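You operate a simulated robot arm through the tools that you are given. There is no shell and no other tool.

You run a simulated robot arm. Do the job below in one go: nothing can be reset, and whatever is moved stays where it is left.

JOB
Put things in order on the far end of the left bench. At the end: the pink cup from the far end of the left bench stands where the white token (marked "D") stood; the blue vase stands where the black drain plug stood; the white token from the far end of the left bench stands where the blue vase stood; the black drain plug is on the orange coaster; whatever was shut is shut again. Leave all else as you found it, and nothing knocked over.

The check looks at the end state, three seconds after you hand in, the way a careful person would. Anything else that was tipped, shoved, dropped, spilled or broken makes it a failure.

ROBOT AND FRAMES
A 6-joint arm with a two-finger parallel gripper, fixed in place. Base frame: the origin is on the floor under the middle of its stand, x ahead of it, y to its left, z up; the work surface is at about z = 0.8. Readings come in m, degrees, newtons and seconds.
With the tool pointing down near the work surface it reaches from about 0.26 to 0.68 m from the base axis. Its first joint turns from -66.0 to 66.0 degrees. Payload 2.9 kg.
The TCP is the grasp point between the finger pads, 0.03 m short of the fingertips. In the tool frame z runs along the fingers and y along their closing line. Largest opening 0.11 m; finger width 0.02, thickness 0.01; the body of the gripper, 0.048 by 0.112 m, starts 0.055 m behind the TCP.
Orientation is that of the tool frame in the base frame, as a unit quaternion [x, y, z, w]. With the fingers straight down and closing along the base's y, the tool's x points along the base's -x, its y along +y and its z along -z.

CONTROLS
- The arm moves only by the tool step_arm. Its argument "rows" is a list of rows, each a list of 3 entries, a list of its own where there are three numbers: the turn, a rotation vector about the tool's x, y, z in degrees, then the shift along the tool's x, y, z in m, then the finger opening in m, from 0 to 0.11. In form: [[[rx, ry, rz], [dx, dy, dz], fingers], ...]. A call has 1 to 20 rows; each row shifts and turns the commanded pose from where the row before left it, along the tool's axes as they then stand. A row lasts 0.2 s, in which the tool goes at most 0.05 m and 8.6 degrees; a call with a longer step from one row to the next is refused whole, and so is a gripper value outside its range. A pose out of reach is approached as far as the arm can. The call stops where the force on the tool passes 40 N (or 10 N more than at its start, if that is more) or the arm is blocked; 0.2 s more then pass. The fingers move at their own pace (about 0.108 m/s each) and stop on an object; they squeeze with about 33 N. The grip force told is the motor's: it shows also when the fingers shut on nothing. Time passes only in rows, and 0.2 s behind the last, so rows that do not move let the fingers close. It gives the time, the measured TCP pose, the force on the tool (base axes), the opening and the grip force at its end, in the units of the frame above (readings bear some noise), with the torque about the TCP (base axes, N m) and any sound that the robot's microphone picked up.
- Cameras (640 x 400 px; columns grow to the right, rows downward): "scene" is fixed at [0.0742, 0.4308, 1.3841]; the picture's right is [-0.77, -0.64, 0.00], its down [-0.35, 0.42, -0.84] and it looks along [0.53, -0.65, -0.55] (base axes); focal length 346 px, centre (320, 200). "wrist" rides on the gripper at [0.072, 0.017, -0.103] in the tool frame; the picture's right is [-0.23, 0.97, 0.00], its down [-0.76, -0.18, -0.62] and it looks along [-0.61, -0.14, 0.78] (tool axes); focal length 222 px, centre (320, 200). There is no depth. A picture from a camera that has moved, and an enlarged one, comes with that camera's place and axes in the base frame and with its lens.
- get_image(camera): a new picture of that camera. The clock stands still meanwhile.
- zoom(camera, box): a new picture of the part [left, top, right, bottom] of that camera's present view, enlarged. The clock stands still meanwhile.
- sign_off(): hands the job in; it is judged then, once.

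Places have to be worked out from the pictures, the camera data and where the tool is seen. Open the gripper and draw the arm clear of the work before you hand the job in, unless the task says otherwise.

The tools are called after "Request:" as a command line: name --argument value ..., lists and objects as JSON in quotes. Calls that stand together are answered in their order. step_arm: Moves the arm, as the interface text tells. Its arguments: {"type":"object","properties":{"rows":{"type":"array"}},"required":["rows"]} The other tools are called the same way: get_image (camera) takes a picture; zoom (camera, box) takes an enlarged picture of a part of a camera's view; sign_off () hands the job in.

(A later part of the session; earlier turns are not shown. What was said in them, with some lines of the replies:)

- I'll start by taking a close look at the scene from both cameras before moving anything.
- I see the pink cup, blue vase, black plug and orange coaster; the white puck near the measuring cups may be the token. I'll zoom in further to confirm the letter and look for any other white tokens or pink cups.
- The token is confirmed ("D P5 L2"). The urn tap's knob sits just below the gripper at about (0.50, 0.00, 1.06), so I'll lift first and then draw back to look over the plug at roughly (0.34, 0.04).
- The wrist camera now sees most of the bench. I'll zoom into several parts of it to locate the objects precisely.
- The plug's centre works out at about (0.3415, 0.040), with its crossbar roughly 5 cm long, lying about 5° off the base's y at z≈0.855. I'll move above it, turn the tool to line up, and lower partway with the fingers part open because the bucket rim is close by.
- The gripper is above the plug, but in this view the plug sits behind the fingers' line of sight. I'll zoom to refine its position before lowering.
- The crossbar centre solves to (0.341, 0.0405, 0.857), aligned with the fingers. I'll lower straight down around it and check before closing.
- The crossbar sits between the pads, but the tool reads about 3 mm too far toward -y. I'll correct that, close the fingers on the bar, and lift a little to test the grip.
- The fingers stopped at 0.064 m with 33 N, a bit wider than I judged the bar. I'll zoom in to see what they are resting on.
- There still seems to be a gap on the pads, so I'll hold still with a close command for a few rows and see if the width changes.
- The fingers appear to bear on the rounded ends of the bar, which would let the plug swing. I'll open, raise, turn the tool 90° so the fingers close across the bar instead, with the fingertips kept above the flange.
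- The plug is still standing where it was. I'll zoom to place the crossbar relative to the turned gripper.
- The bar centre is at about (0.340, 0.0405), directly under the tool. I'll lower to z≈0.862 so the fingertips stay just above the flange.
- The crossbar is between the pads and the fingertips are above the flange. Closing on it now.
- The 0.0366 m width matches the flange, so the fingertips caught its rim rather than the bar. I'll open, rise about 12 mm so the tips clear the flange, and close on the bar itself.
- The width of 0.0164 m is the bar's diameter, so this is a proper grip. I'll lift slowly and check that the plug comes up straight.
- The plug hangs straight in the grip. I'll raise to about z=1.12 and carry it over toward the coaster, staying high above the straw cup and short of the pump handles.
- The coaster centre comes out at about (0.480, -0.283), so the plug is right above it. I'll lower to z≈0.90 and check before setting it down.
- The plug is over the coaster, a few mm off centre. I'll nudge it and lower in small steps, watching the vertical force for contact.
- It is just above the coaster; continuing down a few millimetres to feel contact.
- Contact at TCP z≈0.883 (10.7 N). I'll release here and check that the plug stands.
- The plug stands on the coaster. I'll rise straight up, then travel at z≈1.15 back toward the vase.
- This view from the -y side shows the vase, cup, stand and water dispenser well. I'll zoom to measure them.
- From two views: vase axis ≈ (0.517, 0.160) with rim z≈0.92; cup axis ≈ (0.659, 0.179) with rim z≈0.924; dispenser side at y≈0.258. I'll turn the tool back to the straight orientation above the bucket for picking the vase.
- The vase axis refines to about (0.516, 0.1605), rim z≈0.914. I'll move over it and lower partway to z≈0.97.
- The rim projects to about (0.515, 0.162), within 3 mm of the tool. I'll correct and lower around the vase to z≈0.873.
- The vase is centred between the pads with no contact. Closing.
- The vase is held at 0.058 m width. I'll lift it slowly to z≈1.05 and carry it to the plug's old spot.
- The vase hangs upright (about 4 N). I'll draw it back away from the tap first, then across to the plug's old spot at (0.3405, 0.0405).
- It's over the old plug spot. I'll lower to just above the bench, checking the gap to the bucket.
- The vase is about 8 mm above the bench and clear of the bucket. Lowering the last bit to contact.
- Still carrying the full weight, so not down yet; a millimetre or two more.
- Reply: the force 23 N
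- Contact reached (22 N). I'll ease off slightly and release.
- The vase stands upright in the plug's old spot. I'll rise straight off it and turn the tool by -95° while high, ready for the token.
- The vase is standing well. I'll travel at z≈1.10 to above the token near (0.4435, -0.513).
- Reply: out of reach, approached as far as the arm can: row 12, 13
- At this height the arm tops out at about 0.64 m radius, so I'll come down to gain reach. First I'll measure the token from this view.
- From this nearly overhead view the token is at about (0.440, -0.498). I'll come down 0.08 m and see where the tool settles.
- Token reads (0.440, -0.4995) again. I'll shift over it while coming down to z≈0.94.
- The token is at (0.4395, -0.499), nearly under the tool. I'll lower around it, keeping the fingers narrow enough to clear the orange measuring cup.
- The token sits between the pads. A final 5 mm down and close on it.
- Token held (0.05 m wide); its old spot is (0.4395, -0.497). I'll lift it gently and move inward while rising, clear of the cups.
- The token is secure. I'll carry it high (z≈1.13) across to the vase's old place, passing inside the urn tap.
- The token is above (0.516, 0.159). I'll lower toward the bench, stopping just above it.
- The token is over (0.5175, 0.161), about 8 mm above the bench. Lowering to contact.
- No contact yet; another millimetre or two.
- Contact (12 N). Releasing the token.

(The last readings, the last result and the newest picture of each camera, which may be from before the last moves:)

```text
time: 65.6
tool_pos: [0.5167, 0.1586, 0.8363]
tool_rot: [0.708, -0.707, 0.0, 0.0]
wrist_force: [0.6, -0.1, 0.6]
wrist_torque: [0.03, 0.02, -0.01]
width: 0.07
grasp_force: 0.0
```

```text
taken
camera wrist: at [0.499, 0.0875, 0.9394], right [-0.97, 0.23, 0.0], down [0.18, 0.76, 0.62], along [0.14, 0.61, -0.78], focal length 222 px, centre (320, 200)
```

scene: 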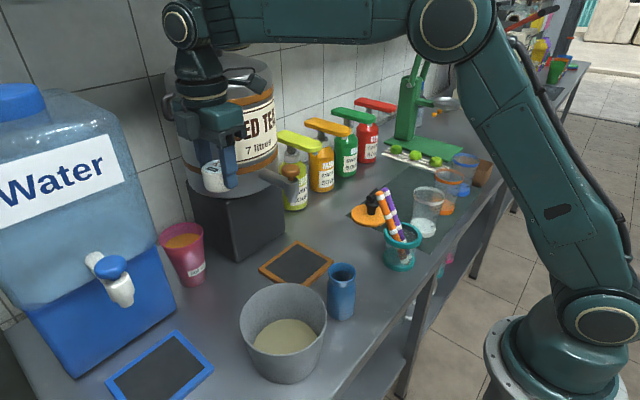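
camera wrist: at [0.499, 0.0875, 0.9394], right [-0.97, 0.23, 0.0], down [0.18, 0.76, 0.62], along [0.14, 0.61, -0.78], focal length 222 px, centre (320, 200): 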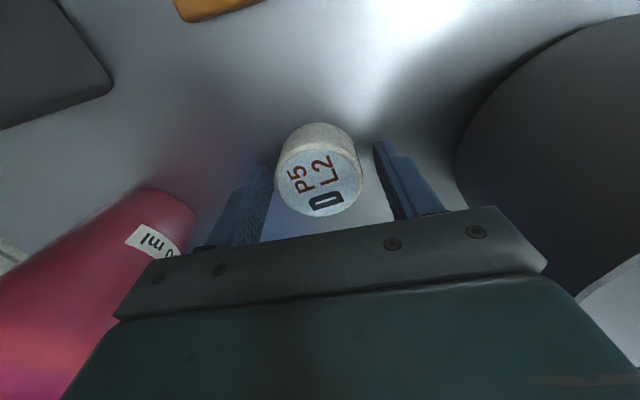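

The token is standing in the vase's old place. I'll rise straight up and turn the tool to -30° for the cup, so the fingers fit between the stand and the dispenser.

Request:
step_arm --rows '[[[0, 0, 0], [0, 0, -0.02], 0.07], [[0, 0, 0], [0, 0, -0.04], 0.07], [[0, 0, 0], [0, 0, -0.04], 0.07], [[0, 0, 0], [0, 0, -0.04], 0.07], [[0, 0, 0], [0, 0, -0.04], 0.07], [[0, 0, 0], [0, 0, -0.04], 0.07], [[0, 0, 0], [0, 0, -0.04], 0.07], [[0, 0, 8.5], [0, 0, 0], 0.09], [[0, 0, 8.5], [0, 0, 0], 0.11], [[0, 0, 8.5], [0, 0, 0], 0.11], [[0, 0, 8.5], [0, 0, 0], 0.11], [[0, 0, 8.5], [0, 0, 0], 0.11], [[0, 0, 8.5], [0, 0, 0], 0.11], [[0, 0, 8.5], [0, 0, 0], 0.11], [[0, 0, 0.5], [0, 0, 0], 0.11], [[0, 0, 0], [0, 0, 0], 0.11]]'

Request:
get_image --camera "wrist"

Request:
get_image --camera "scene"

```text
time: 69.0
tool_pos: [0.5159, 0.16, 1.0952]
tool_rot: [-0.258, 0.966, 0.001, 0.0]
wrist_force: [0.5, -0.3, 0.0]
wrist_torque: [-0.01, -0.03, 0.01]
width: 0.1099
grasp_force: 0.0
```

```text
taken
camera wrist: at [0.4439, 0.1388, 1.1994], right [-0.29, 0.96, 0.0], down [0.75, 0.23, 0.62], along [0.6, 0.18, -0.78], focal length 222 px, centre (320, 200)
```

wrist: 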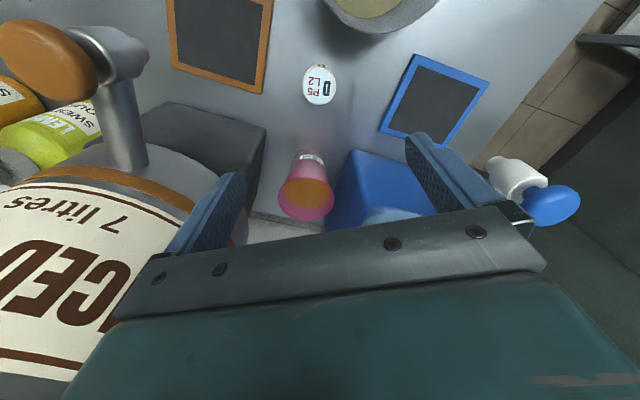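

```text
taken
```

scene: 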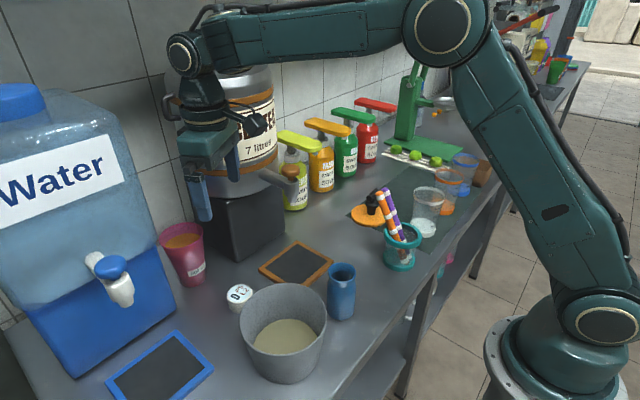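

I'll zoom on the cup and its surroundings in both views for precise clearances.

Request:
zoom --camera "wrist" --box '[220, 100, 440, 240]'

Request:
zoom --camera "scene" --box '[130, 130, 290, 310]'

```text
2.86 times, centred on (330, 170) of wrist
camera zoom: at [0.4439, 0.1388, 1.1994], right [-0.29, 0.96, 0.0], down [0.75, 0.23, 0.62], along [0.6, 0.18, -0.78], focal length 635 px, centre (291, 286)
```

zoom: 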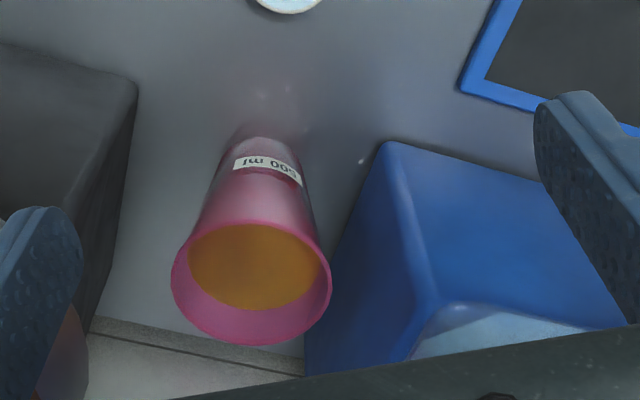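

```text
2.22 times, centred on (210, 220) of scene
camera zoom: at [0.0742, 0.4308, 1.3841], right [-0.77, -0.64, 0.0], down [-0.35, 0.42, -0.84], along [0.53, -0.65, -0.55], focal length 768 px, centre (564, 156)
```

zoom: 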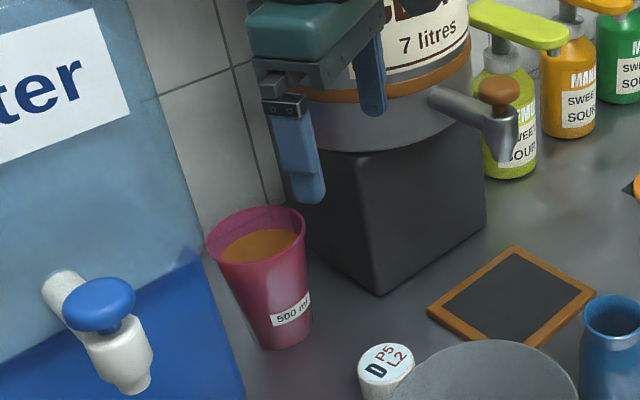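

Cup axis ≈ (0.658, 0.1795), rim z≈0.92, gap to the dispenser about 3 cm, which the open fingers fit at this angle. I'll drop to z≈0.975 and move most of the way toward it, above rim height.

Request:
step_arm --rows '[[[0, 0, 0], [0, 0, 0.04], 0.11], [[0, 0, 0], [0, 0, 0.04], 0.11], [[0, 0, 0], [0, 0, 0.038], 0.11], [[0, 0, 0], [-0.0332, -0.0135, 0], 0.11], [[0, 0, 0], [-0.0332, -0.0135, 0], 0.11], [[0, 0, 0], [-0.0332, -0.0135, 0], 0.11], [[0, 0, 0], [0, 0, 0], 0.11], [[0, 0, 0], [0, 0, 0], 0.11]]'

Request:
get_image --camera "wrist"

Request:
zoom --camera "scene" --box '[100, 100, 300, 320]'

```text
time: 70.8
tool_pos: [0.6236, 0.176, 0.9793]
tool_rot: [-0.259, 0.966, 0.0, 0.0]
wrist_force: [-0.9, -0.7, -0.1]
wrist_torque: [-0.02, -0.02, 0.04]
width: 0.1099
grasp_force: 0.0
```

```text
taken
camera wrist: at [0.552, 0.1541, 1.0811], right [-0.29, 0.96, 0.0], down [0.75, 0.23, 0.62], along [0.6, 0.18, -0.78], focal length 222 px, centre (320, 200)
```

wrist: 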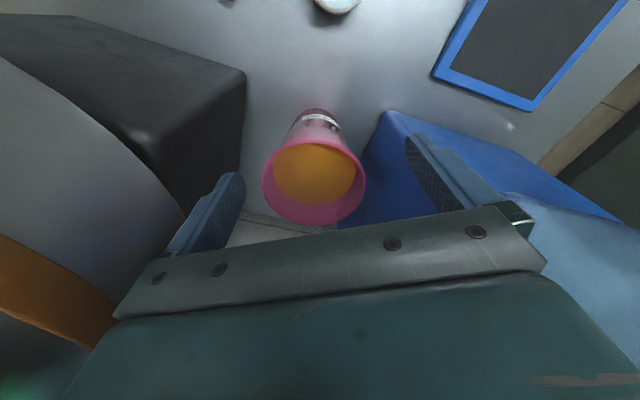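

```text
1.82 times, centred on (200, 210) of scene
camera zoom: at [0.0742, 0.4308, 1.3841], right [-0.77, -0.64, 0.0], down [-0.35, 0.42, -0.84], along [0.53, -0.65, -0.55], focal length 628 px, centre (538, 182)
```

zoom: 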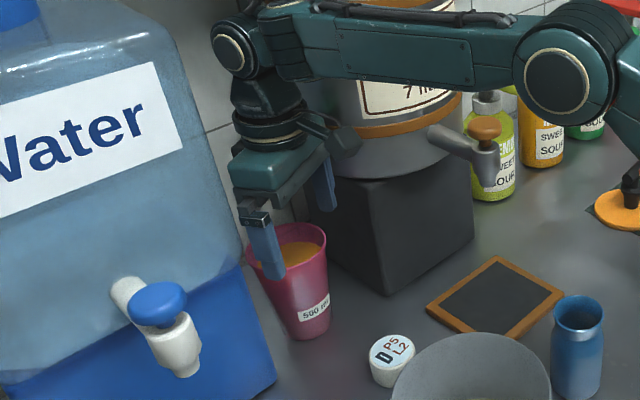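

The cup axis refines to (0.657, 0.180). Clearances to the urn and dispenser look fine, so I'll move the remaining 3 cm out over the cup, still above its rim.

Request:
step_arm --rows '[[[0, 0, 0], [-0.0152, -0.0062, 0], 0.11], [[0, 0, 0], [-0.0152, -0.0061, 0], 0.11], [[0, 0, 0], [0, 0, 0], 0.11], [[0, 0, 0], [0, 0, 0], 0.11]]'

Request:
get_image --camera "wrist"

Request:
zoom --camera "scene" --box '[100, 100, 300, 320]'

```text
time: 71.8
tool_pos: [0.6471, 0.1768, 0.9772]
tool_rot: [-0.259, 0.966, 0.0, 0.0]
wrist_force: [0.2, -0.4, 0.0]
wrist_torque: [0.02, 0.01, 0.03]
width: 0.1101
grasp_force: 0.0
out of reach, approached as far as the arm can: row 2
```

```text
taken
camera wrist: at [0.5762, 0.1555, 1.0798], right [-0.29, 0.96, 0.0], down [0.75, 0.23, 0.62], along [0.6, 0.18, -0.78], focal length 222 px, centre (320, 200)
```

wrist: 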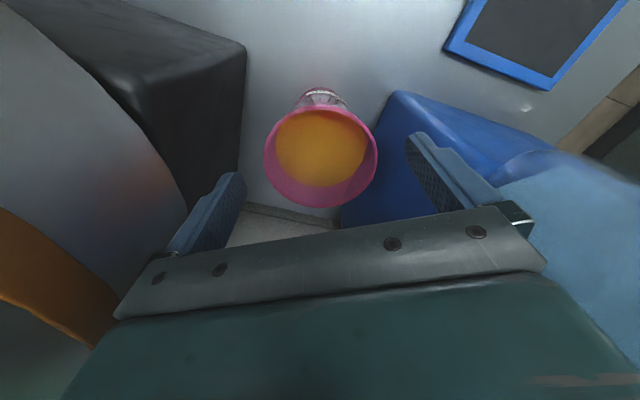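

```text
1.82 times, centred on (200, 210) of scene
camera zoom: at [0.0742, 0.4308, 1.3841], right [-0.77, -0.64, 0.0], down [-0.35, 0.42, -0.84], along [0.53, -0.65, -0.55], focal length 628 px, centre (538, 182)
```

zoom: 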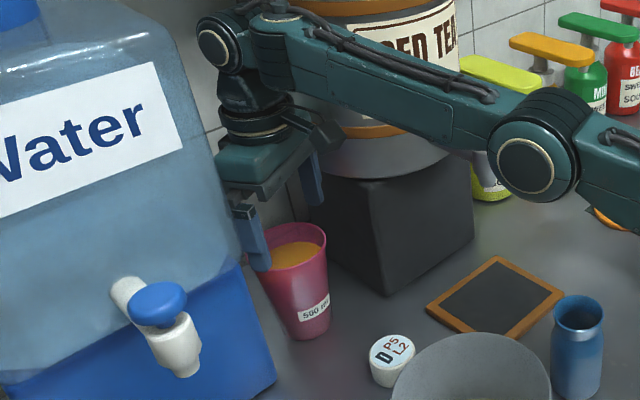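

The arm is almost fully stretched here, but reach grows slightly as I go lower. The cup axis is only 7 mm further out and centred between the fingers, so I'll descend in small steps while easing outward.

Request:
step_arm --rows '[[[0, 0, 0], [-0.0015, -0.0002, 0.02], 0.11], [[0, 0, 0], [-0.0015, -0.0002, 0.02], 0.11], [[0, 0, 0], [-0.0015, -0.0002, 0.02], 0.11], [[0, 0, 0], [0, 0, 0], 0.11]]'

Request:
get_image --camera "wrist"

Request:
zoom --camera "scene" --box '[130, 170, 270, 310]'

```text
time: 72.8
tool_pos: [0.6525, 0.1803, 0.9169]
tool_rot: [-0.259, 0.966, 0.0, 0.0]
wrist_force: [0.1, -2.9, 0.3]
wrist_torque: [0.18, -0.05, 0.12]
width: 0.1091
grasp_force: 0.1
```

```text
taken
camera wrist: at [0.5803, 0.1586, 1.0196], right [-0.29, 0.96, 0.0], down [0.75, 0.23, 0.62], along [0.6, 0.18, -0.78], focal length 222 px, centre (320, 200)
```

wrist: 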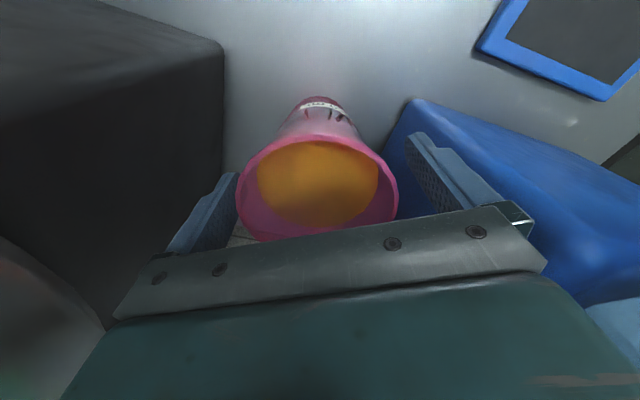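

```text
2.86 times, centred on (200, 240) of scene
camera zoom: at [0.0741, 0.4307, 1.3841], right [-0.77, -0.64, 0.0], down [-0.35, 0.42, -0.84], along [0.53, -0.65, -0.55], focal length 987 px, centre (663, 86)
```

zoom: 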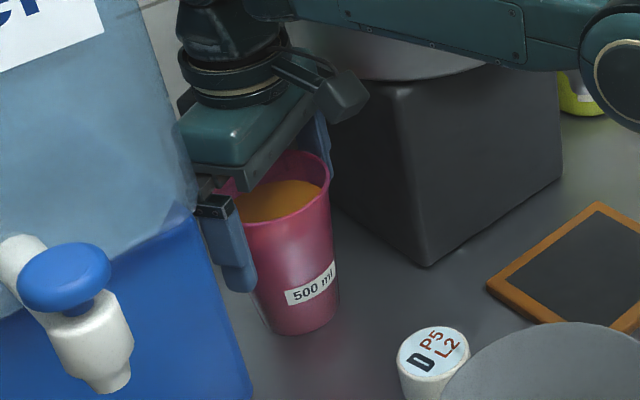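

A light sideways force (about 3 N) shows the left finger is touching the cup wall; the cup sits about 4 mm to that side. I'll shift the tool that way to centre it and recheck.

Request:
step_arm --rows '[[[0, 0, 0], [0, -0.002, 0], 0.11], [[0, 0, 0], [0, -0.002, 0], 0.11], [[0, 0, 0], [0, 0, 0], 0.11]]'

Request:
get_image --camera "wrist"

Request:
zoom --camera "scene" --box '[150, 210, 230, 300]'

```text
time: 73.6
tool_pos: [0.655, 0.1755, 0.9165]
tool_rot: [-0.259, 0.966, 0.0, 0.0]
wrist_force: [0.0, 0.0, -0.1]
wrist_torque: [0.01, 0.02, 0.04]
width: 0.1101
grasp_force: 0.1
```

```text
taken
camera wrist: at [0.5821, 0.1548, 1.0196], right [-0.29, 0.96, 0.0], down [0.75, 0.23, 0.62], along [0.6, 0.18, -0.78], focal length 222 px, centre (320, 200)
```

wrist: 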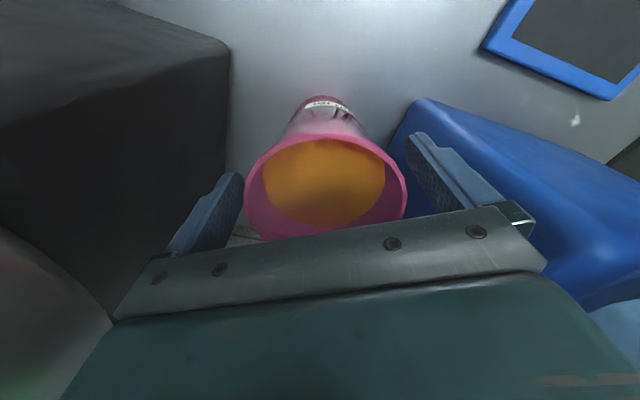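

```text
4.44 times, centred on (190, 255) of scene
camera zoom: at [0.0742, 0.4308, 1.3841], right [-0.77, -0.64, 0.0], down [-0.35, 0.42, -0.84], along [0.53, -0.65, -0.55], focal length 1536 px, centre (898, -44)
```

zoom: 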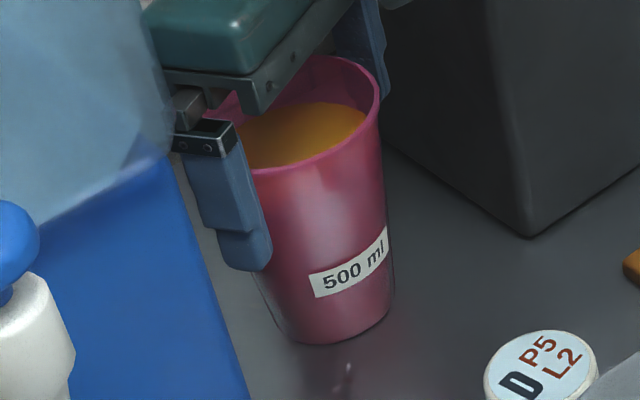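

Contact is gone and the cup is centred. Continuing straight down to z≈0.885.

Request:
step_arm --rows '[[[0, 0, 0], [-0.0005, 0.0003, 0.011], 0.11], [[0, 0, 0], [-0.0005, 0.0002, 0.011], 0.11], [[0, 0, 0], [0, 0, 0.01], 0.11], [[0, 0, 0], [0, 0, 0], 0.11]]'

Request:
get_image --camera "wrist"

Request:
zoom --camera "scene" --box '[150, 210, 230, 300]'

```text
time: 74.6
tool_pos: [0.6549, 0.1749, 0.8851]
tool_rot: [-0.258, 0.966, 0.0, 0.0]
wrist_force: [0.5, -0.5, -0.3]
wrist_torque: [0.02, 0.05, -0.02]
width: 0.1099
grasp_force: 0.1
```

```text
taken
camera wrist: at [0.5824, 0.1552, 0.9875], right [-0.29, 0.96, 0.0], down [0.75, 0.23, 0.62], along [0.6, 0.18, -0.78], focal length 222 px, centre (320, 200)
```

wrist: 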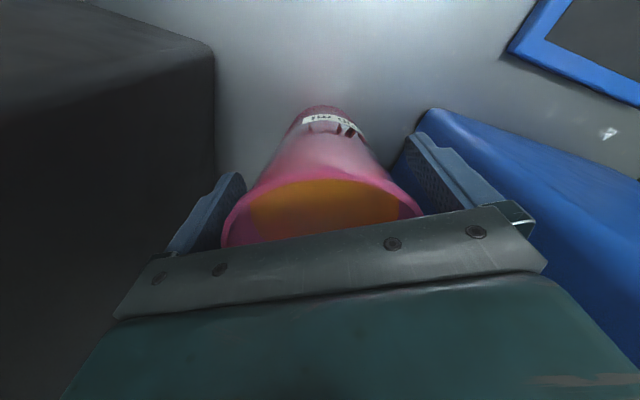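

```text
4.44 times, centred on (190, 255) of scene
camera zoom: at [0.0742, 0.4308, 1.3841], right [-0.77, -0.64, 0.0], down [-0.35, 0.42, -0.84], along [0.53, -0.65, -0.55], focal length 1536 px, centre (898, -44)
```

zoom: 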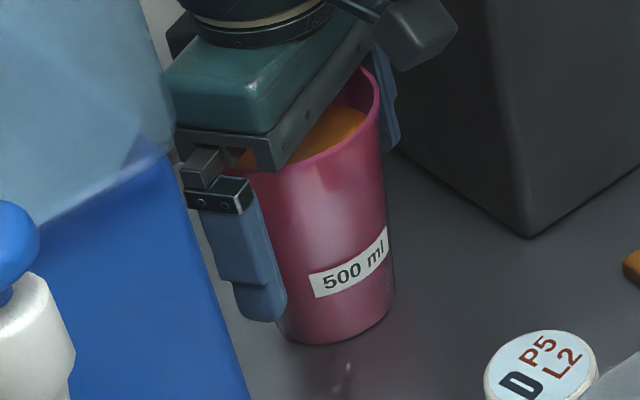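

The fingers straddle the cup without contact. I'll close in stages so the cup isn't jolted.

Request:
step_arm --rows '[[[0, 0, 0], [0, 0, 0], 0.102], [[0, 0, 0], [0, 0, 0], 0.096], [[0, 0, 0], [0, 0, 0], 0.092], [[0, 0, 0], [0, 0, 0], 0.088], [[0, 0, 0], [0, 0, 0], 0.084], [[0, 0, 0], [0, 0, 0], 0.08], [[0, 0, 0], [0, 0, 0], 0.07], [[0, 0, 0], [0, 0, 0], 0.06], [[0, 0, 0], [0, 0, 0], 0.05], [[0, 0, 0], [0, 0, 0], 0.05]]'

Request:
get_image --camera "wrist"

Request:
zoom --camera "scene" --box '[150, 210, 230, 300]'

```text
time: 76.8
tool_pos: [0.6534, 0.1753, 0.8857]
tool_rot: [-0.258, 0.966, 0.0, 0.001]
wrist_force: [-1.1, 1.7, 2.5]
wrist_torque: [0.01, 0.01, -0.02]
width: 0.0809
grasp_force: 33.3
```

```text
taken
camera wrist: at [0.5824, 0.1553, 0.988], right [-0.29, 0.96, 0.0], down [0.75, 0.23, 0.62], along [0.6, 0.18, -0.78], focal length 222 px, centre (320, 200)
```

wrist: 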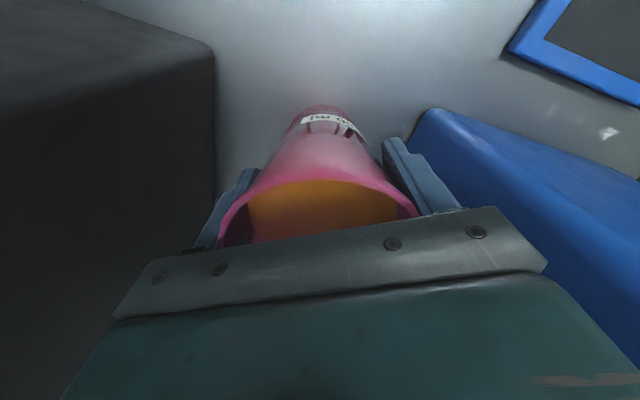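

```text
4.44 times, centred on (190, 255) of scene
camera zoom: at [0.0741, 0.4308, 1.3841], right [-0.77, -0.64, 0.0], down [-0.35, 0.42, -0.84], along [0.53, -0.65, -0.55], focal length 1536 px, centre (898, -44)
```

zoom: 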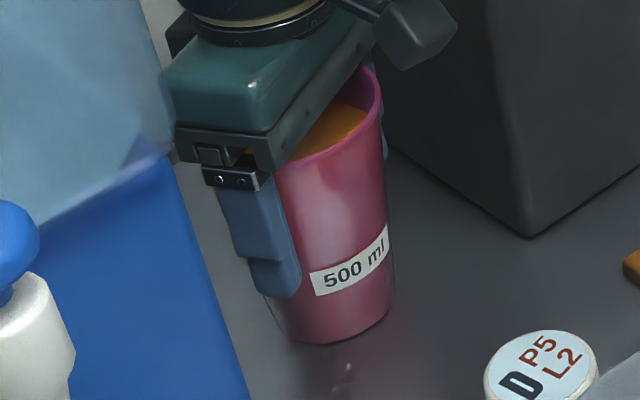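

The cup is held firmly at 0.081 m. I'll lift it a little vertically and verify it's level before moving inward.

Request:
step_arm --rows '[[[0, 0, 0], [0, 0, -0.004], 0.05], [[0, 0, 0], [0, 0, -0.006], 0.05], [[0, 0, 0], [0, 0, -0.008], 0.05], [[0, 0, 0], [0, 0, -0.01], 0.05], [[0, 0, 0], [0, 0, 0], 0.05]]'

Request:
zoom --camera "scene" --box '[130, 190, 250, 300]'

Request:
get_image --camera "wrist"

```text
time: 78.0
tool_pos: [0.6537, 0.1762, 0.9132]
tool_rot: [-0.259, 0.966, 0.0, 0.0]
wrist_force: [-0.5, 0.1, -3.3]
wrist_torque: [0.0, -0.01, 0.0]
width: 0.0809
grasp_force: 33.3
```

```text
3.64 times, centred on (190, 245) of scene
camera zoom: at [0.0742, 0.4308, 1.3841], right [-0.77, -0.64, 0.0], down [-0.35, 0.42, -0.84], along [0.53, -0.65, -0.55], focal length 1256 px, centre (793, 36)
```

zoom: 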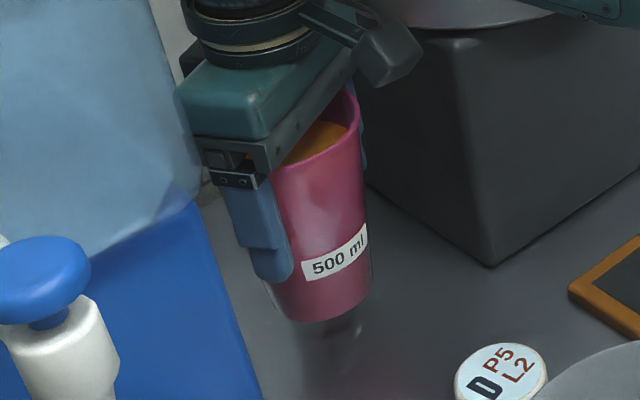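

```text
taken
camera wrist: at [0.5827, 0.1556, 1.0155], right [-0.29, 0.96, 0.0], down [0.75, 0.23, 0.62], along [0.6, 0.18, -0.78], focal length 222 px, centre (320, 200)
```

wrist: 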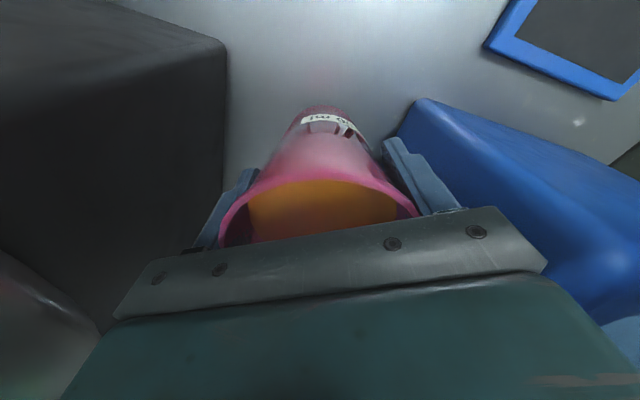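

It's off the bench, level, about 3.3 N. I'll draw it inward and up gradually toward x≈0.395, z≈1.13.

Request:
step_arm --rows '[[[0, 0, 0], [0.0087, 0.005, -0.008], 0.05], [[0, 0, 0], [0.013, 0.0075, -0.012], 0.05], [[0, 0, 0], [0.0173, 0.01, -0.012], 0.05], [[0, 0, 0], [0.0173, 0.01, -0.012], 0.05], [[0, 0, 0], [0.0173, 0.01, -0.014], 0.05], [[0, 0, 0], [0.0173, 0.01, -0.016], 0.05], [[0, 0, 0], [0.0173, 0.01, -0.018], 0.05], [[0, 0, 0], [0.0173, 0.01, -0.018], 0.05], [[0, 0, 0], [0.0173, 0.01, -0.018], 0.05], [[0, 0, 0], [0.0173, 0.01, -0.018], 0.05], [[0, 0, 0], [0.0173, 0.01, -0.018], 0.05], [[0, 0, 0], [0.0173, 0.01, -0.018], 0.05], [[0, 0, 0], [0.0173, 0.01, -0.014], 0.05], [[0, 0, 0], [0.0087, 0.005, -0.01], 0.05], [[0, 0, 0], [0, 0, 0], 0.05], [[0, 0, 0], [0, 0, 0], 0.05]]'

Request:
get_image --camera "scene"

Request:
get_image --camera "wrist"

```text
time: 81.4
tool_pos: [0.4006, 0.175, 1.1188]
tool_rot: [-0.259, 0.966, 0.0, 0.0]
wrist_force: [-0.7, 0.1, -3.6]
wrist_torque: [-0.03, 0.01, -0.01]
width: 0.0807
grasp_force: 32.6
```

```text
taken
```

scene: 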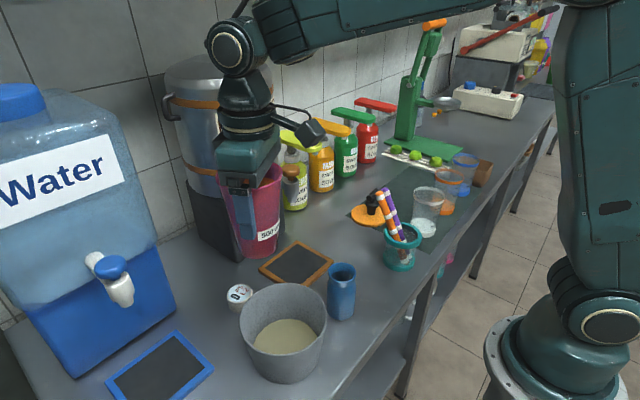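

```text
taken
camera wrist: at [0.3291, 0.1543, 1.2223], right [-0.29, 0.96, 0.0], down [0.75, 0.23, 0.62], along [0.6, 0.18, -0.78], focal length 222 px, centre (320, 200)
```

wrist: 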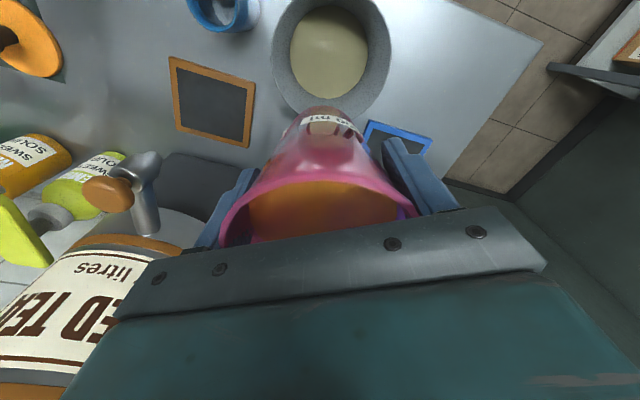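

The cup is level and steady. I'll turn the tool slowly by -66° here so the fingers line up between the measuring cups at the destination.

Request:
step_arm --rows '[[[0, 0, -3], [0, 0, 0], 0.05], [[0, 0, -6], [0, 0, 0], 0.05], [[0, 0, -6], [0, 0, 0], 0.05], [[0, 0, -6], [0, 0, 0], 0.05], [[0, 0, -6], [0, 0, 0], 0.05], [[0, 0, -6], [0, 0, 0], 0.05], [[0, 0, -6], [0, 0, 0], 0.05], [[0, 0, -6], [0, 0, 0], 0.05], [[0, 0, -6], [0, 0, 0], 0.05], [[0, 0, -6], [0, 0, 0], 0.05], [[0, 0, -6], [0, 0, 0], 0.05], [[0, 0, -3], [0, 0, 0], 0.05], [[0, 0, 0], [0, 0, 0], 0.05]]'

Request:
get_image --camera "wrist"

```text
time: 84.2
tool_pos: [0.3987, 0.1765, 1.1186]
tool_rot: [0.744, -0.669, 0.0, 0.0]
wrist_force: [-0.2, -0.5, -4.2]
wrist_torque: [-0.07, -0.01, -0.03]
width: 0.0806
grasp_force: 33.1
```

```text
taken
camera wrist: at [0.3903, 0.1034, 1.2213], right [-0.99, 0.12, 0.0], down [0.1, 0.78, 0.62], along [0.08, 0.62, -0.78], focal length 222 px, centre (320, 200)
```

wrist: 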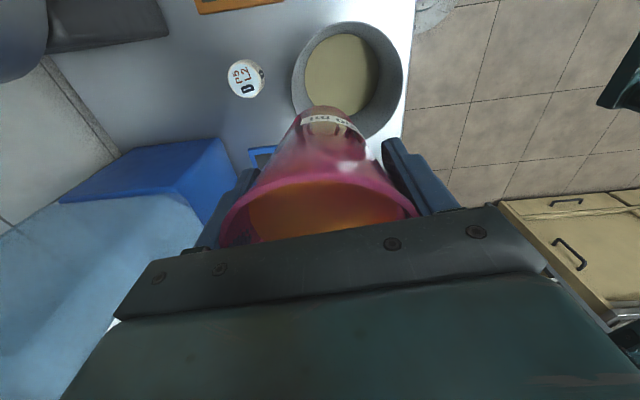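

The orientation is set. I'll carry the cup steadily along x≈0.385 toward -y, high over the vase and straws.

Request:
step_arm --rows '[[[0, 0, 0], [0.0114, 0.0063, 0], 0.05], [[0, 0, 0], [0.0214, 0.0073, 0], 0.05], [[0, 0, 0], [0.0293, 0.0081, 0], 0.05], [[0, 0, 0], [0.0298, 0.0031, 0], 0.05], [[0, 0, 0], [0.0298, 0.0031, 0], 0.05], [[0, 0, 0], [0.0298, 0.0031, 0], 0.05], [[0, 0, 0], [0.0298, 0.0031, 0], 0.05], [[0, 0, 0], [0.0298, 0.0031, 0], 0.05], [[0, 0, 0], [0.0298, 0.0031, 0], 0.05], [[0, 0, 0], [0.0298, 0.0031, 0], 0.05], [[0, 0, 0], [0.0298, 0.0031, 0], 0.05], [[0, 0, 0], [0.0298, 0.0031, 0], 0.05], [[0, 0, 0], [0.0298, 0.0031, 0], 0.05], [[0, 0, 0], [0.0298, 0.0031, 0], 0.05], [[0, 0, 0], [0.0298, 0.0031, 0], 0.05], [[0, 0, 0], [0.0298, 0.0031, 0], 0.05], [[0, 0, 0], [0.0298, 0.0031, 0], 0.05], [[0, 0, 0], [0.0249, 0.0026, 0], 0.05], [[0, 0, 0], [0.0119, 0.0013, 0], 0.05], [[0, 0, 0], [0, 0, 0], 0.05]]'

Request:
get_image --camera "scene"

Request:
get_image --camera "wrist"

```text
time: 88.4
tool_pos: [0.3852, -0.3456, 1.1191]
tool_rot: [0.743, -0.669, 0.0, -0.001]
wrist_force: [0.4, 0.0, -3.9]
wrist_torque: [-0.05, 0.01, -0.02]
width: 0.0807
grasp_force: 33.2
```

```text
taken
```

scene: 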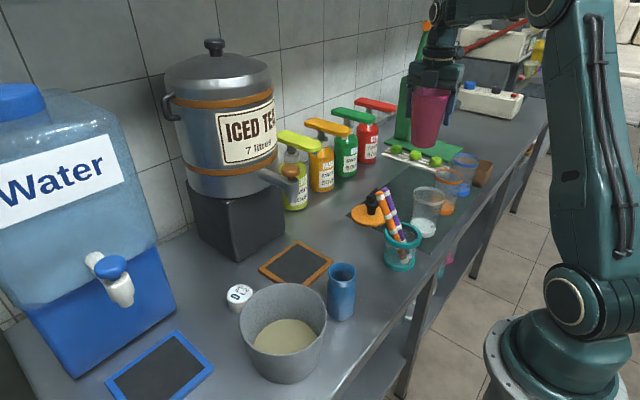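

```text
taken
camera wrist: at [0.3751, -0.4184, 1.222], right [-0.99, 0.12, 0.0], down [0.1, 0.78, 0.62], along [0.08, 0.62, -0.78], focal length 222 px, centre (320, 200)
```

wrist: 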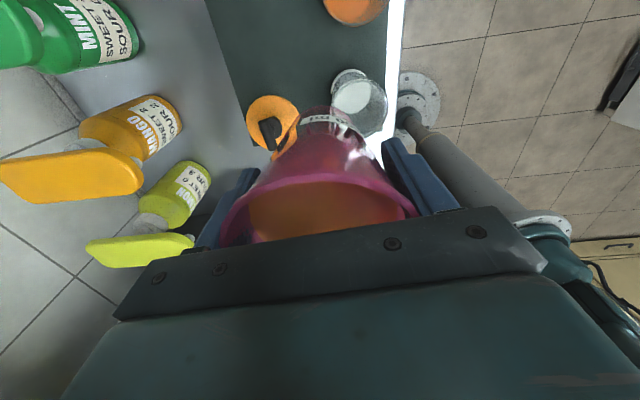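

The cup is steady and level. I'll bring it outward and down to hover above the token's old spot at about z=1.0.

Request:
step_arm --rows '[[[0, 0, 0], [0.01, -0.0024, 0.0075], 0.05], [[0, 0, 0], [0.0199, -0.0047, 0.0149], 0.05], [[0, 0, 0], [0.0199, -0.0047, 0.0149], 0.05], [[0, 0, 0], [0.0199, -0.0047, 0.0149], 0.05], [[0, 0, 0], [0.0199, -0.0047, 0.0149], 0.05], [[0, 0, 0], [0.0199, -0.0047, 0.0149], 0.05], [[0, 0, 0], [0.0199, -0.0047, 0.0149], 0.05], [[0, 0, 0], [0.0199, -0.0047, 0.0149], 0.05], [[0, 0, 0], [0.01, -0.0024, 0.0075], 0.05], [[0, 0, 0], [0, 0, 0], 0.05], [[0, 0, 0], [0, 0, 0], 0.05]]'

Request:
get_image --camera "scene"

Request:
get_image --camera "wrist"

```text
time: 90.8
tool_pos: [0.4389, -0.4983, 1.0002]
tool_rot: [0.743, -0.669, -0.001, 0.0]
wrist_force: [0.1, 0.2, -3.7]
wrist_torque: [-0.02, 0.02, 0.01]
width: 0.0805
grasp_force: 33.5
```

```text
taken
```

scene: 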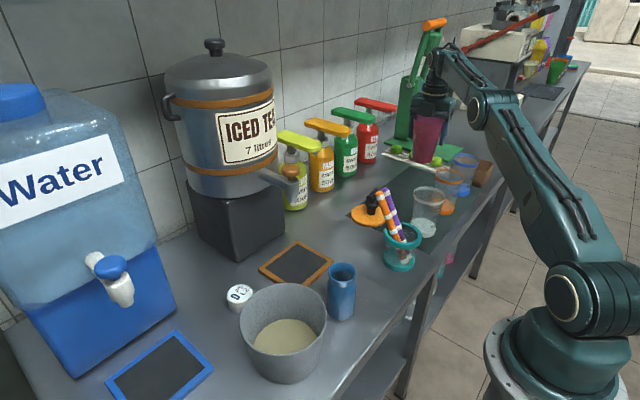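

```text
taken
camera wrist: at [0.4284, -0.5715, 1.1029], right [-0.99, 0.12, 0.0], down [0.1, 0.78, 0.62], along [0.08, 0.62, -0.78], focal length 222 px, centre (320, 200)
```

wrist: 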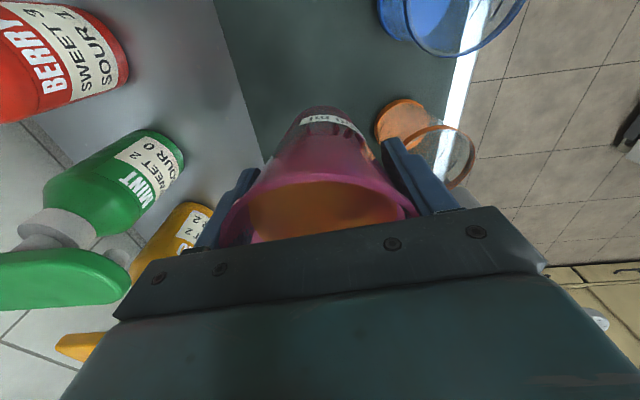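

The hover position is (0.4385, -0.4965), within about 1.5 mm. I'll lower gently to about 1 cm above the mat.

Request:
step_arm --rows '[[[0, 0, 0], [0.0011, -0.0009, 0.01], 0.05], [[0, 0, 0], [0, 0, 0.018], 0.05], [[0, 0, 0], [0, 0, 0.02], 0.05], [[0, 0, 0], [0, 0, 0.02], 0.05], [[0, 0, 0], [0, 0, 0.018], 0.05], [[0, 0, 0], [0, 0, 0.012], 0.05], [[0, 0, 0], [0, 0, 0.006], 0.05], [[0, 0, 0], [0, 0, 0], 0.05]]'

Request:
get_image --camera "wrist"

Request:
zoom --camera "scene" --box '[360, 100, 500, 240]'

```text
time: 92.6
tool_pos: [0.4408, -0.5012, 0.8958]
tool_rot: [0.743, -0.669, 0.0, 0.001]
wrist_force: [-0.2, -0.3, -3.9]
wrist_torque: [-0.05, 0.01, 0.0]
width: 0.0801
grasp_force: 32.9
```

```text
taken
camera wrist: at [0.4305, -0.5728, 0.9986], right [-0.99, 0.12, 0.0], down [0.1, 0.78, 0.62], along [0.08, 0.62, -0.78], focal length 222 px, centre (320, 200)
```

wrist: 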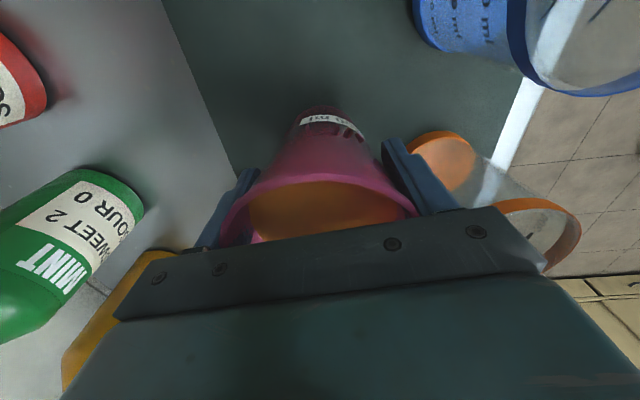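

```text
2.86 times, centred on (430, 170) of scene
camera zoom: at [0.0742, 0.4307, 1.3841], right [-0.77, -0.64, 0.0], down [-0.35, 0.42, -0.84], along [0.53, -0.65, -0.55], focal length 987 px, centre (6, 286)
```

zoom: 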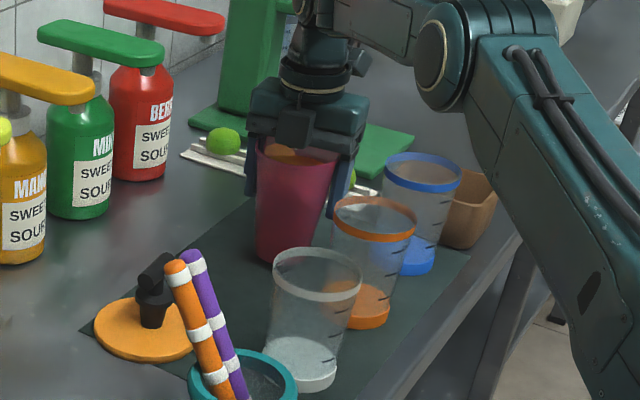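

Position reads (0.4405, -0.498), clear of the other cups. Lowering the last centimetre in small steps.

Request:
step_arm --rows '[[[0, 0, 0], [0, 0.0008, 0.004], 0.05], [[0, 0, 0], [0, 0, 0.003], 0.05], [[0, 0, 0], [0, 0, 0.001], 0.05], [[0, 0, 0], [0, 0, 0], 0.05]]'

```text
time: 93.6
tool_pos: [0.4401, -0.4995, 0.8876]
tool_rot: [0.743, -0.669, 0.001, 0.0]
wrist_force: [0.9, -0.4, -4.0]
wrist_torque: [-0.01, -0.01, 0.0]
width: 0.0803
grasp_force: 33.1
```

Still full weight on the gripper; another 1–2 mm.

Request:
step_arm --rows '[[[0, 0, 0], [0, 0, 0.001], 0.05], [[0, 0, 0], [0, 0, 0.0008], 0.05], [[0, 0, 0], [0, 0, 0], 0.05]]'

```text
time: 94.4
tool_pos: [0.4395, -0.4995, 0.8867]
tool_rot: [0.743, -0.669, 0.0, 0.0]
wrist_force: [-0.6, 0.3, -4.0]
wrist_torque: [-0.06, 0.01, 0.0]
width: 0.0806
grasp_force: 33.3
```

Request:
step_arm --rows '[[[0, 0, 0], [0, 0, 0.001], 0.05], [[0, 0, 0], [0, 0, 0], 0.05]]'

```text
time: 95.0
tool_pos: [0.4396, -0.5002, 0.8849]
tool_rot: [0.743, -0.67, 0.0, 0.0]
wrist_force: [-1.3, -0.7, 0.5]
wrist_torque: [0.06, 0.01, 0.01]
width: 0.0799
grasp_force: 32.6
```

The vertical force went from -4 N to about +0.5 N, so the cup now rests on the mat. I'll open the fingers in stages.

Request:
step_arm --rows '[[[0, 0, 0], [0, 0, 0], 0.083], [[0, 0, 0], [0, 0, 0], 0.087], [[0, 0, 0], [0, 0, 0], 0.092], [[0, 0, 0], [0, 0, 0], 0.1], [[0, 0, 0], [0, 0, 0], 0.108], [[0, 0, 0], [0, 0, 0], 0.11], [[0, 0, 0], [0, 0, 0], 0.11]]'

Request:
get_image --camera "wrist"

Request:
zoom --camera "scene" --box '[360, 100, 500, 240]'

```text
time: 96.6
tool_pos: [0.4392, -0.4989, 0.8847]
tool_rot: [0.744, -0.669, 0.0, 0.001]
wrist_force: [-0.9, 0.5, -0.5]
wrist_torque: [-0.03, 0.0, 0.05]
width: 0.1103
grasp_force: 0.0
```

```text
taken
camera wrist: at [0.4293, -0.5726, 0.9876], right [-0.99, 0.12, 0.0], down [0.1, 0.78, 0.62], along [0.08, 0.62, -0.78], focal length 222 px, centre (320, 200)
```

wrist: 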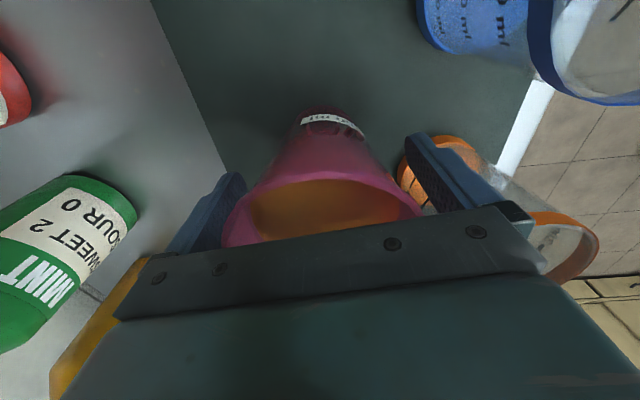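

```text
2.86 times, centred on (430, 170) of scene
camera zoom: at [0.0742, 0.4308, 1.3841], right [-0.77, -0.64, 0.0], down [-0.35, 0.42, -0.84], along [0.53, -0.65, -0.55], focal length 987 px, centre (6, 286)
```

zoom: 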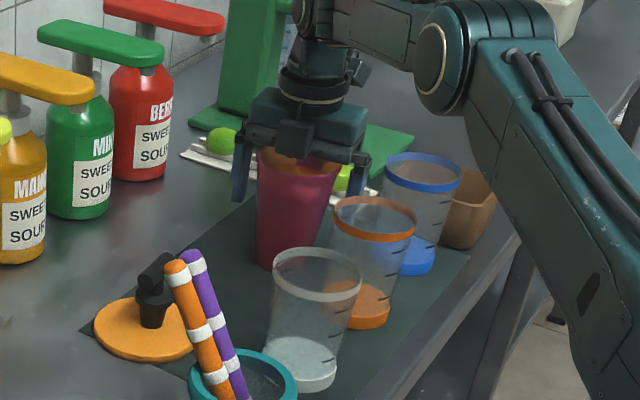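

The cup stands upright, and the fingers are fully open with no contact. I'll rise slowly at first to be sure nothing snags on the rim.

Request:
step_arm --rows '[[[0, 0, 0], [0, 0, -0.008], 0.11], [[0, 0, 0], [0, 0, -0.012], 0.11], [[0, 0, 0], [0, 0, -0.012], 0.11], [[0, 0, 0], [0, 0, 0], 0.11]]'

Request:
get_image --camera "wrist"

```text
time: 97.6
tool_pos: [0.4384, -0.5001, 0.9172]
tool_rot: [0.743, -0.669, 0.0, 0.0]
wrist_force: [-0.5, -0.2, 0.1]
wrist_torque: [0.0, 0.01, 0.01]
width: 0.1098
grasp_force: 0.0
```

```text
taken
camera wrist: at [0.4293, -0.5729, 1.0201], right [-0.99, 0.12, 0.0], down [0.1, 0.78, 0.62], along [0.08, 0.62, -0.78], focal length 222 px, centre (320, 200)
```

wrist: 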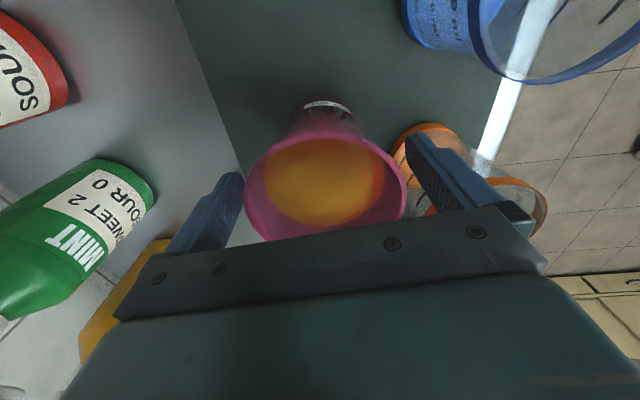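

Clear of the rim. I'll keep rising, then draw the arm inward and up and away from the work.

Request:
step_arm --rows '[[[0, 0, 0], [0, 0, -0.025], 0.11], [[0, 0, 0], [0, 0, -0.025], 0.11], [[0, 0, 0], [0, 0, -0.025], 0.11], [[0, 0, 0], [-0.0206, 0.0049, -0.02], 0.11], [[0, 0, 0], [-0.0206, 0.0049, -0.02], 0.11], [[0, 0, 0], [-0.0206, 0.0049, -0.02], 0.11], [[0, 0, 0], [-0.0206, 0.0049, -0.02], 0.11], [[0, 0, 0], [-0.0206, 0.0049, -0.02], 0.11], [[0, 0, 0], [-0.0206, 0.0049, -0.02], 0.11], [[0, 0, 0], [-0.0378, 0.0006, -0.006], 0.11], [[0, 0, 0], [-0.0378, 0.0006, -0.006], 0.11], [[0, 0, 0], [-0.0378, 0.0006, -0.006], 0.11], [[0, 0, 0], [-0.0378, 0.0006, -0.006], 0.11], [[0, 0, 0], [-0.0378, 0.0006, -0.006], 0.11], [[0, 0, 0], [-0.0378, 0.0006, -0.006], 0.11], [[0, 0, 0], [-0.0378, 0.0006, -0.006], 0.11], [[0, 0, 0], [-0.0378, 0.0006, -0.006], 0.11], [[0, 0, 0], [0, 0, 0], 0.11]]'

Request:
get_image --camera "scene"

Request:
get_image --camera "wrist"

```text
time: 101.4
tool_pos: [0.359, -0.0795, 1.1622]
tool_rot: [0.743, -0.67, 0.001, 0.0]
wrist_force: [0.2, 0.0, 0.3]
wrist_torque: [0.0, -0.02, 0.03]
width: 0.1099
grasp_force: 0.0
```

```text
taken
```

scene: 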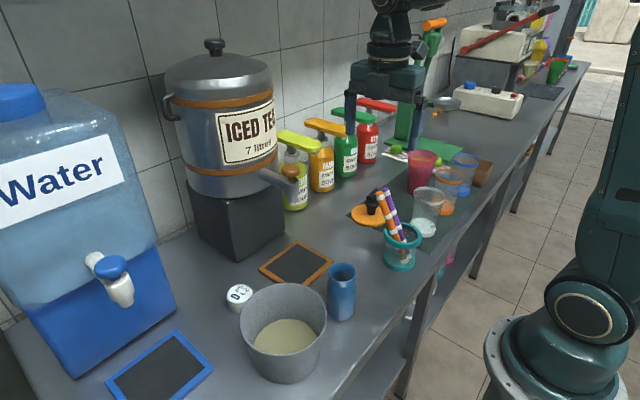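

```text
taken
camera wrist: at [0.3493, -0.1529, 1.2656], right [-0.99, 0.12, 0.0], down [0.1, 0.78, 0.62], along [0.08, 0.62, -0.78], focal length 222 px, centre (320, 200)
```

wrist: 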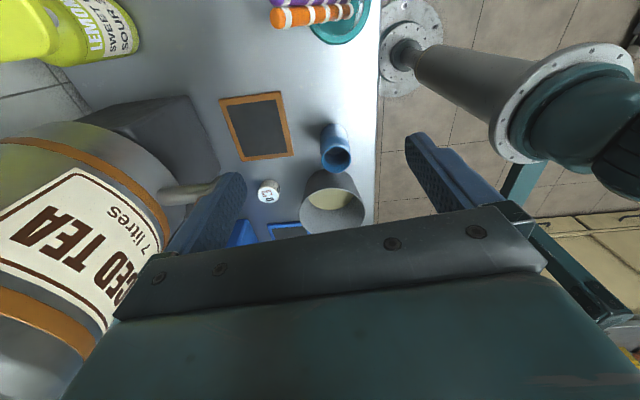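

Everything appears in place. I'll zoom in on each placed item and the neighbours to verify before handing in.

Request:
zoom --camera "scene" --box '[340, 130, 500, 280]'

Request:
zoom --camera "scene" --box '[140, 200, 380, 390]'

Request:
zoom --camera "scene" --box '[205, 270, 275, 320]'

Request:
zoom --camera "scene" --box '[310, 250, 380, 330]'

```text
2.67 times, centred on (420, 205) of scene
camera zoom: at [0.0741, 0.4308, 1.3841], right [-0.77, -0.64, 0.0], down [-0.35, 0.42, -0.84], along [0.53, -0.65, -0.55], focal length 921 px, centre (53, 187)
```

zoom: 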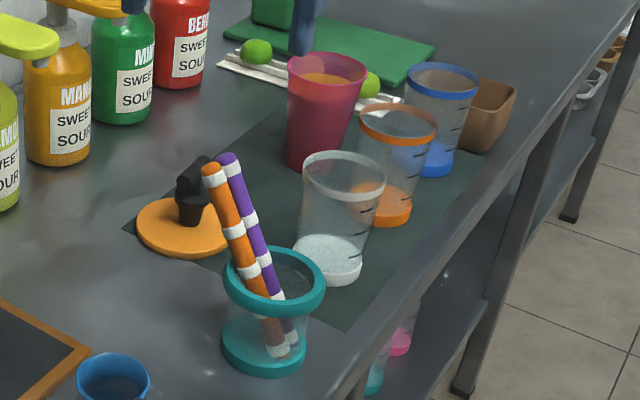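

```text
2.11 times, centred on (260, 295) of scene
camera zoom: at [0.0741, 0.4308, 1.3841], right [-0.77, -0.64, 0.0], down [-0.35, 0.42, -0.84], along [0.53, -0.65, -0.55], focal length 727 px, centre (446, 0)
```

zoom: 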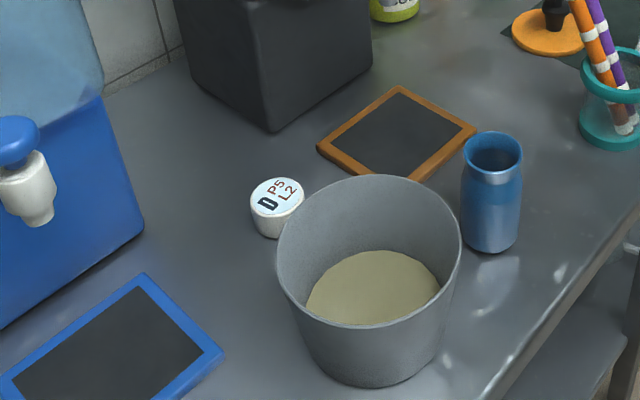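

```text
8.00 times, centred on (240, 295) of scene
camera zoom: at [0.0741, 0.4308, 1.3841], right [-0.77, -0.64, 0.0], down [-0.35, 0.42, -0.84], along [0.53, -0.65, -0.55], focal length 2764 px, centre (960, -560)
```

zoom: 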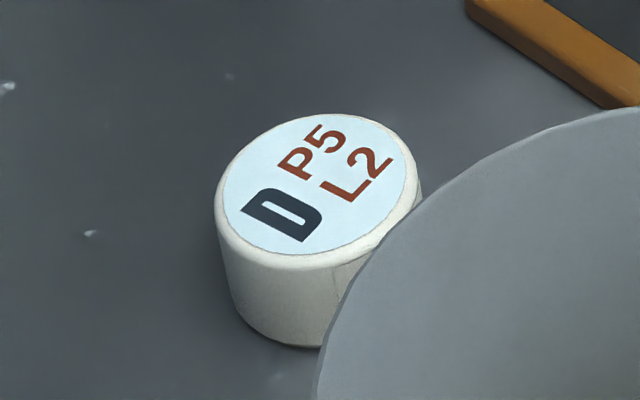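

```text
5.00 times, centred on (345, 290) of scene
camera zoom: at [0.0741, 0.4308, 1.3841], right [-0.77, -0.64, 0.0], down [-0.35, 0.42, -0.84], along [0.53, -0.65, -0.55], focal length 1728 px, centre (195, -250)
```

zoom: 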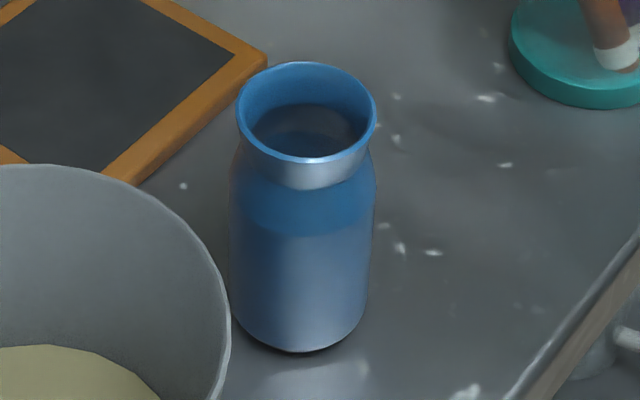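

All four items stand where intended, upright, with neighbours unmoved. I'll raise the open gripper a bit more and draw it back before handing in.

Request:
step_arm --rows '[[[0, 0, 0], [0, 0, -0.03], 0.11], [[0, 0, 0], [0, 0, -0.03], 0.11], [[0, 0, 0], [0, 0.02, 0], 0.11], [[0, 0, 0], [0, 0, 0], 0.11], [[0, 0, 0], [0, 0, 0], 0.11]]'

Request:
get_image --camera "scene"

```text
time: 102.6
tool_pos: [0.3395, -0.0829, 1.2215]
tool_rot: [0.743, -0.67, 0.0, 0.0]
wrist_force: [0.7, 0.1, 0.5]
wrist_torque: [0.01, 0.01, -0.02]
width: 0.1101
grasp_force: 0.2
```

```text
taken
```

scene: 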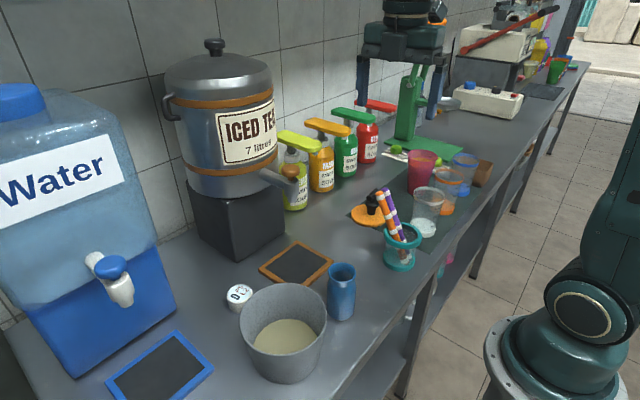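

The scene is settled: the cup is on the token's spot, the token on the vase's spot, the vase on the plug's spot and the plug on the coaster. The gripper is open and clear, and nothing that was shut was opened, so I'm handing in.

Request:
sign_off

```text
The job is handed in.
```

All four items are in their new places and I handed the job in. The pictures just before hand-in showed all of them upright and the things around them unmoved.

- **Black drain plug:** it stands near the middle of the orange coaster.
- **Blue vase:** it stands where the plug stood, within a few millimetres as far as the pictures show.
- **White token "D":** it stands where the vase stood, also within a few millimetres.
- **Pink cup:** it stands where the token stood. It stayed level all the way, and I saw no sign of a spill.

While I lowered the gripper around the pink cup, one finger pressed lightly on its wall (about 3 N). I recentred the tool before gripping, and the cup did not tip. My first two tries at gripping the plug held it badly, so I let go and gripped its crossbar instead. It stayed standing throughout.

Nothing that was shut was opened. The gripper was open and the arm drawn clear when I handed in.
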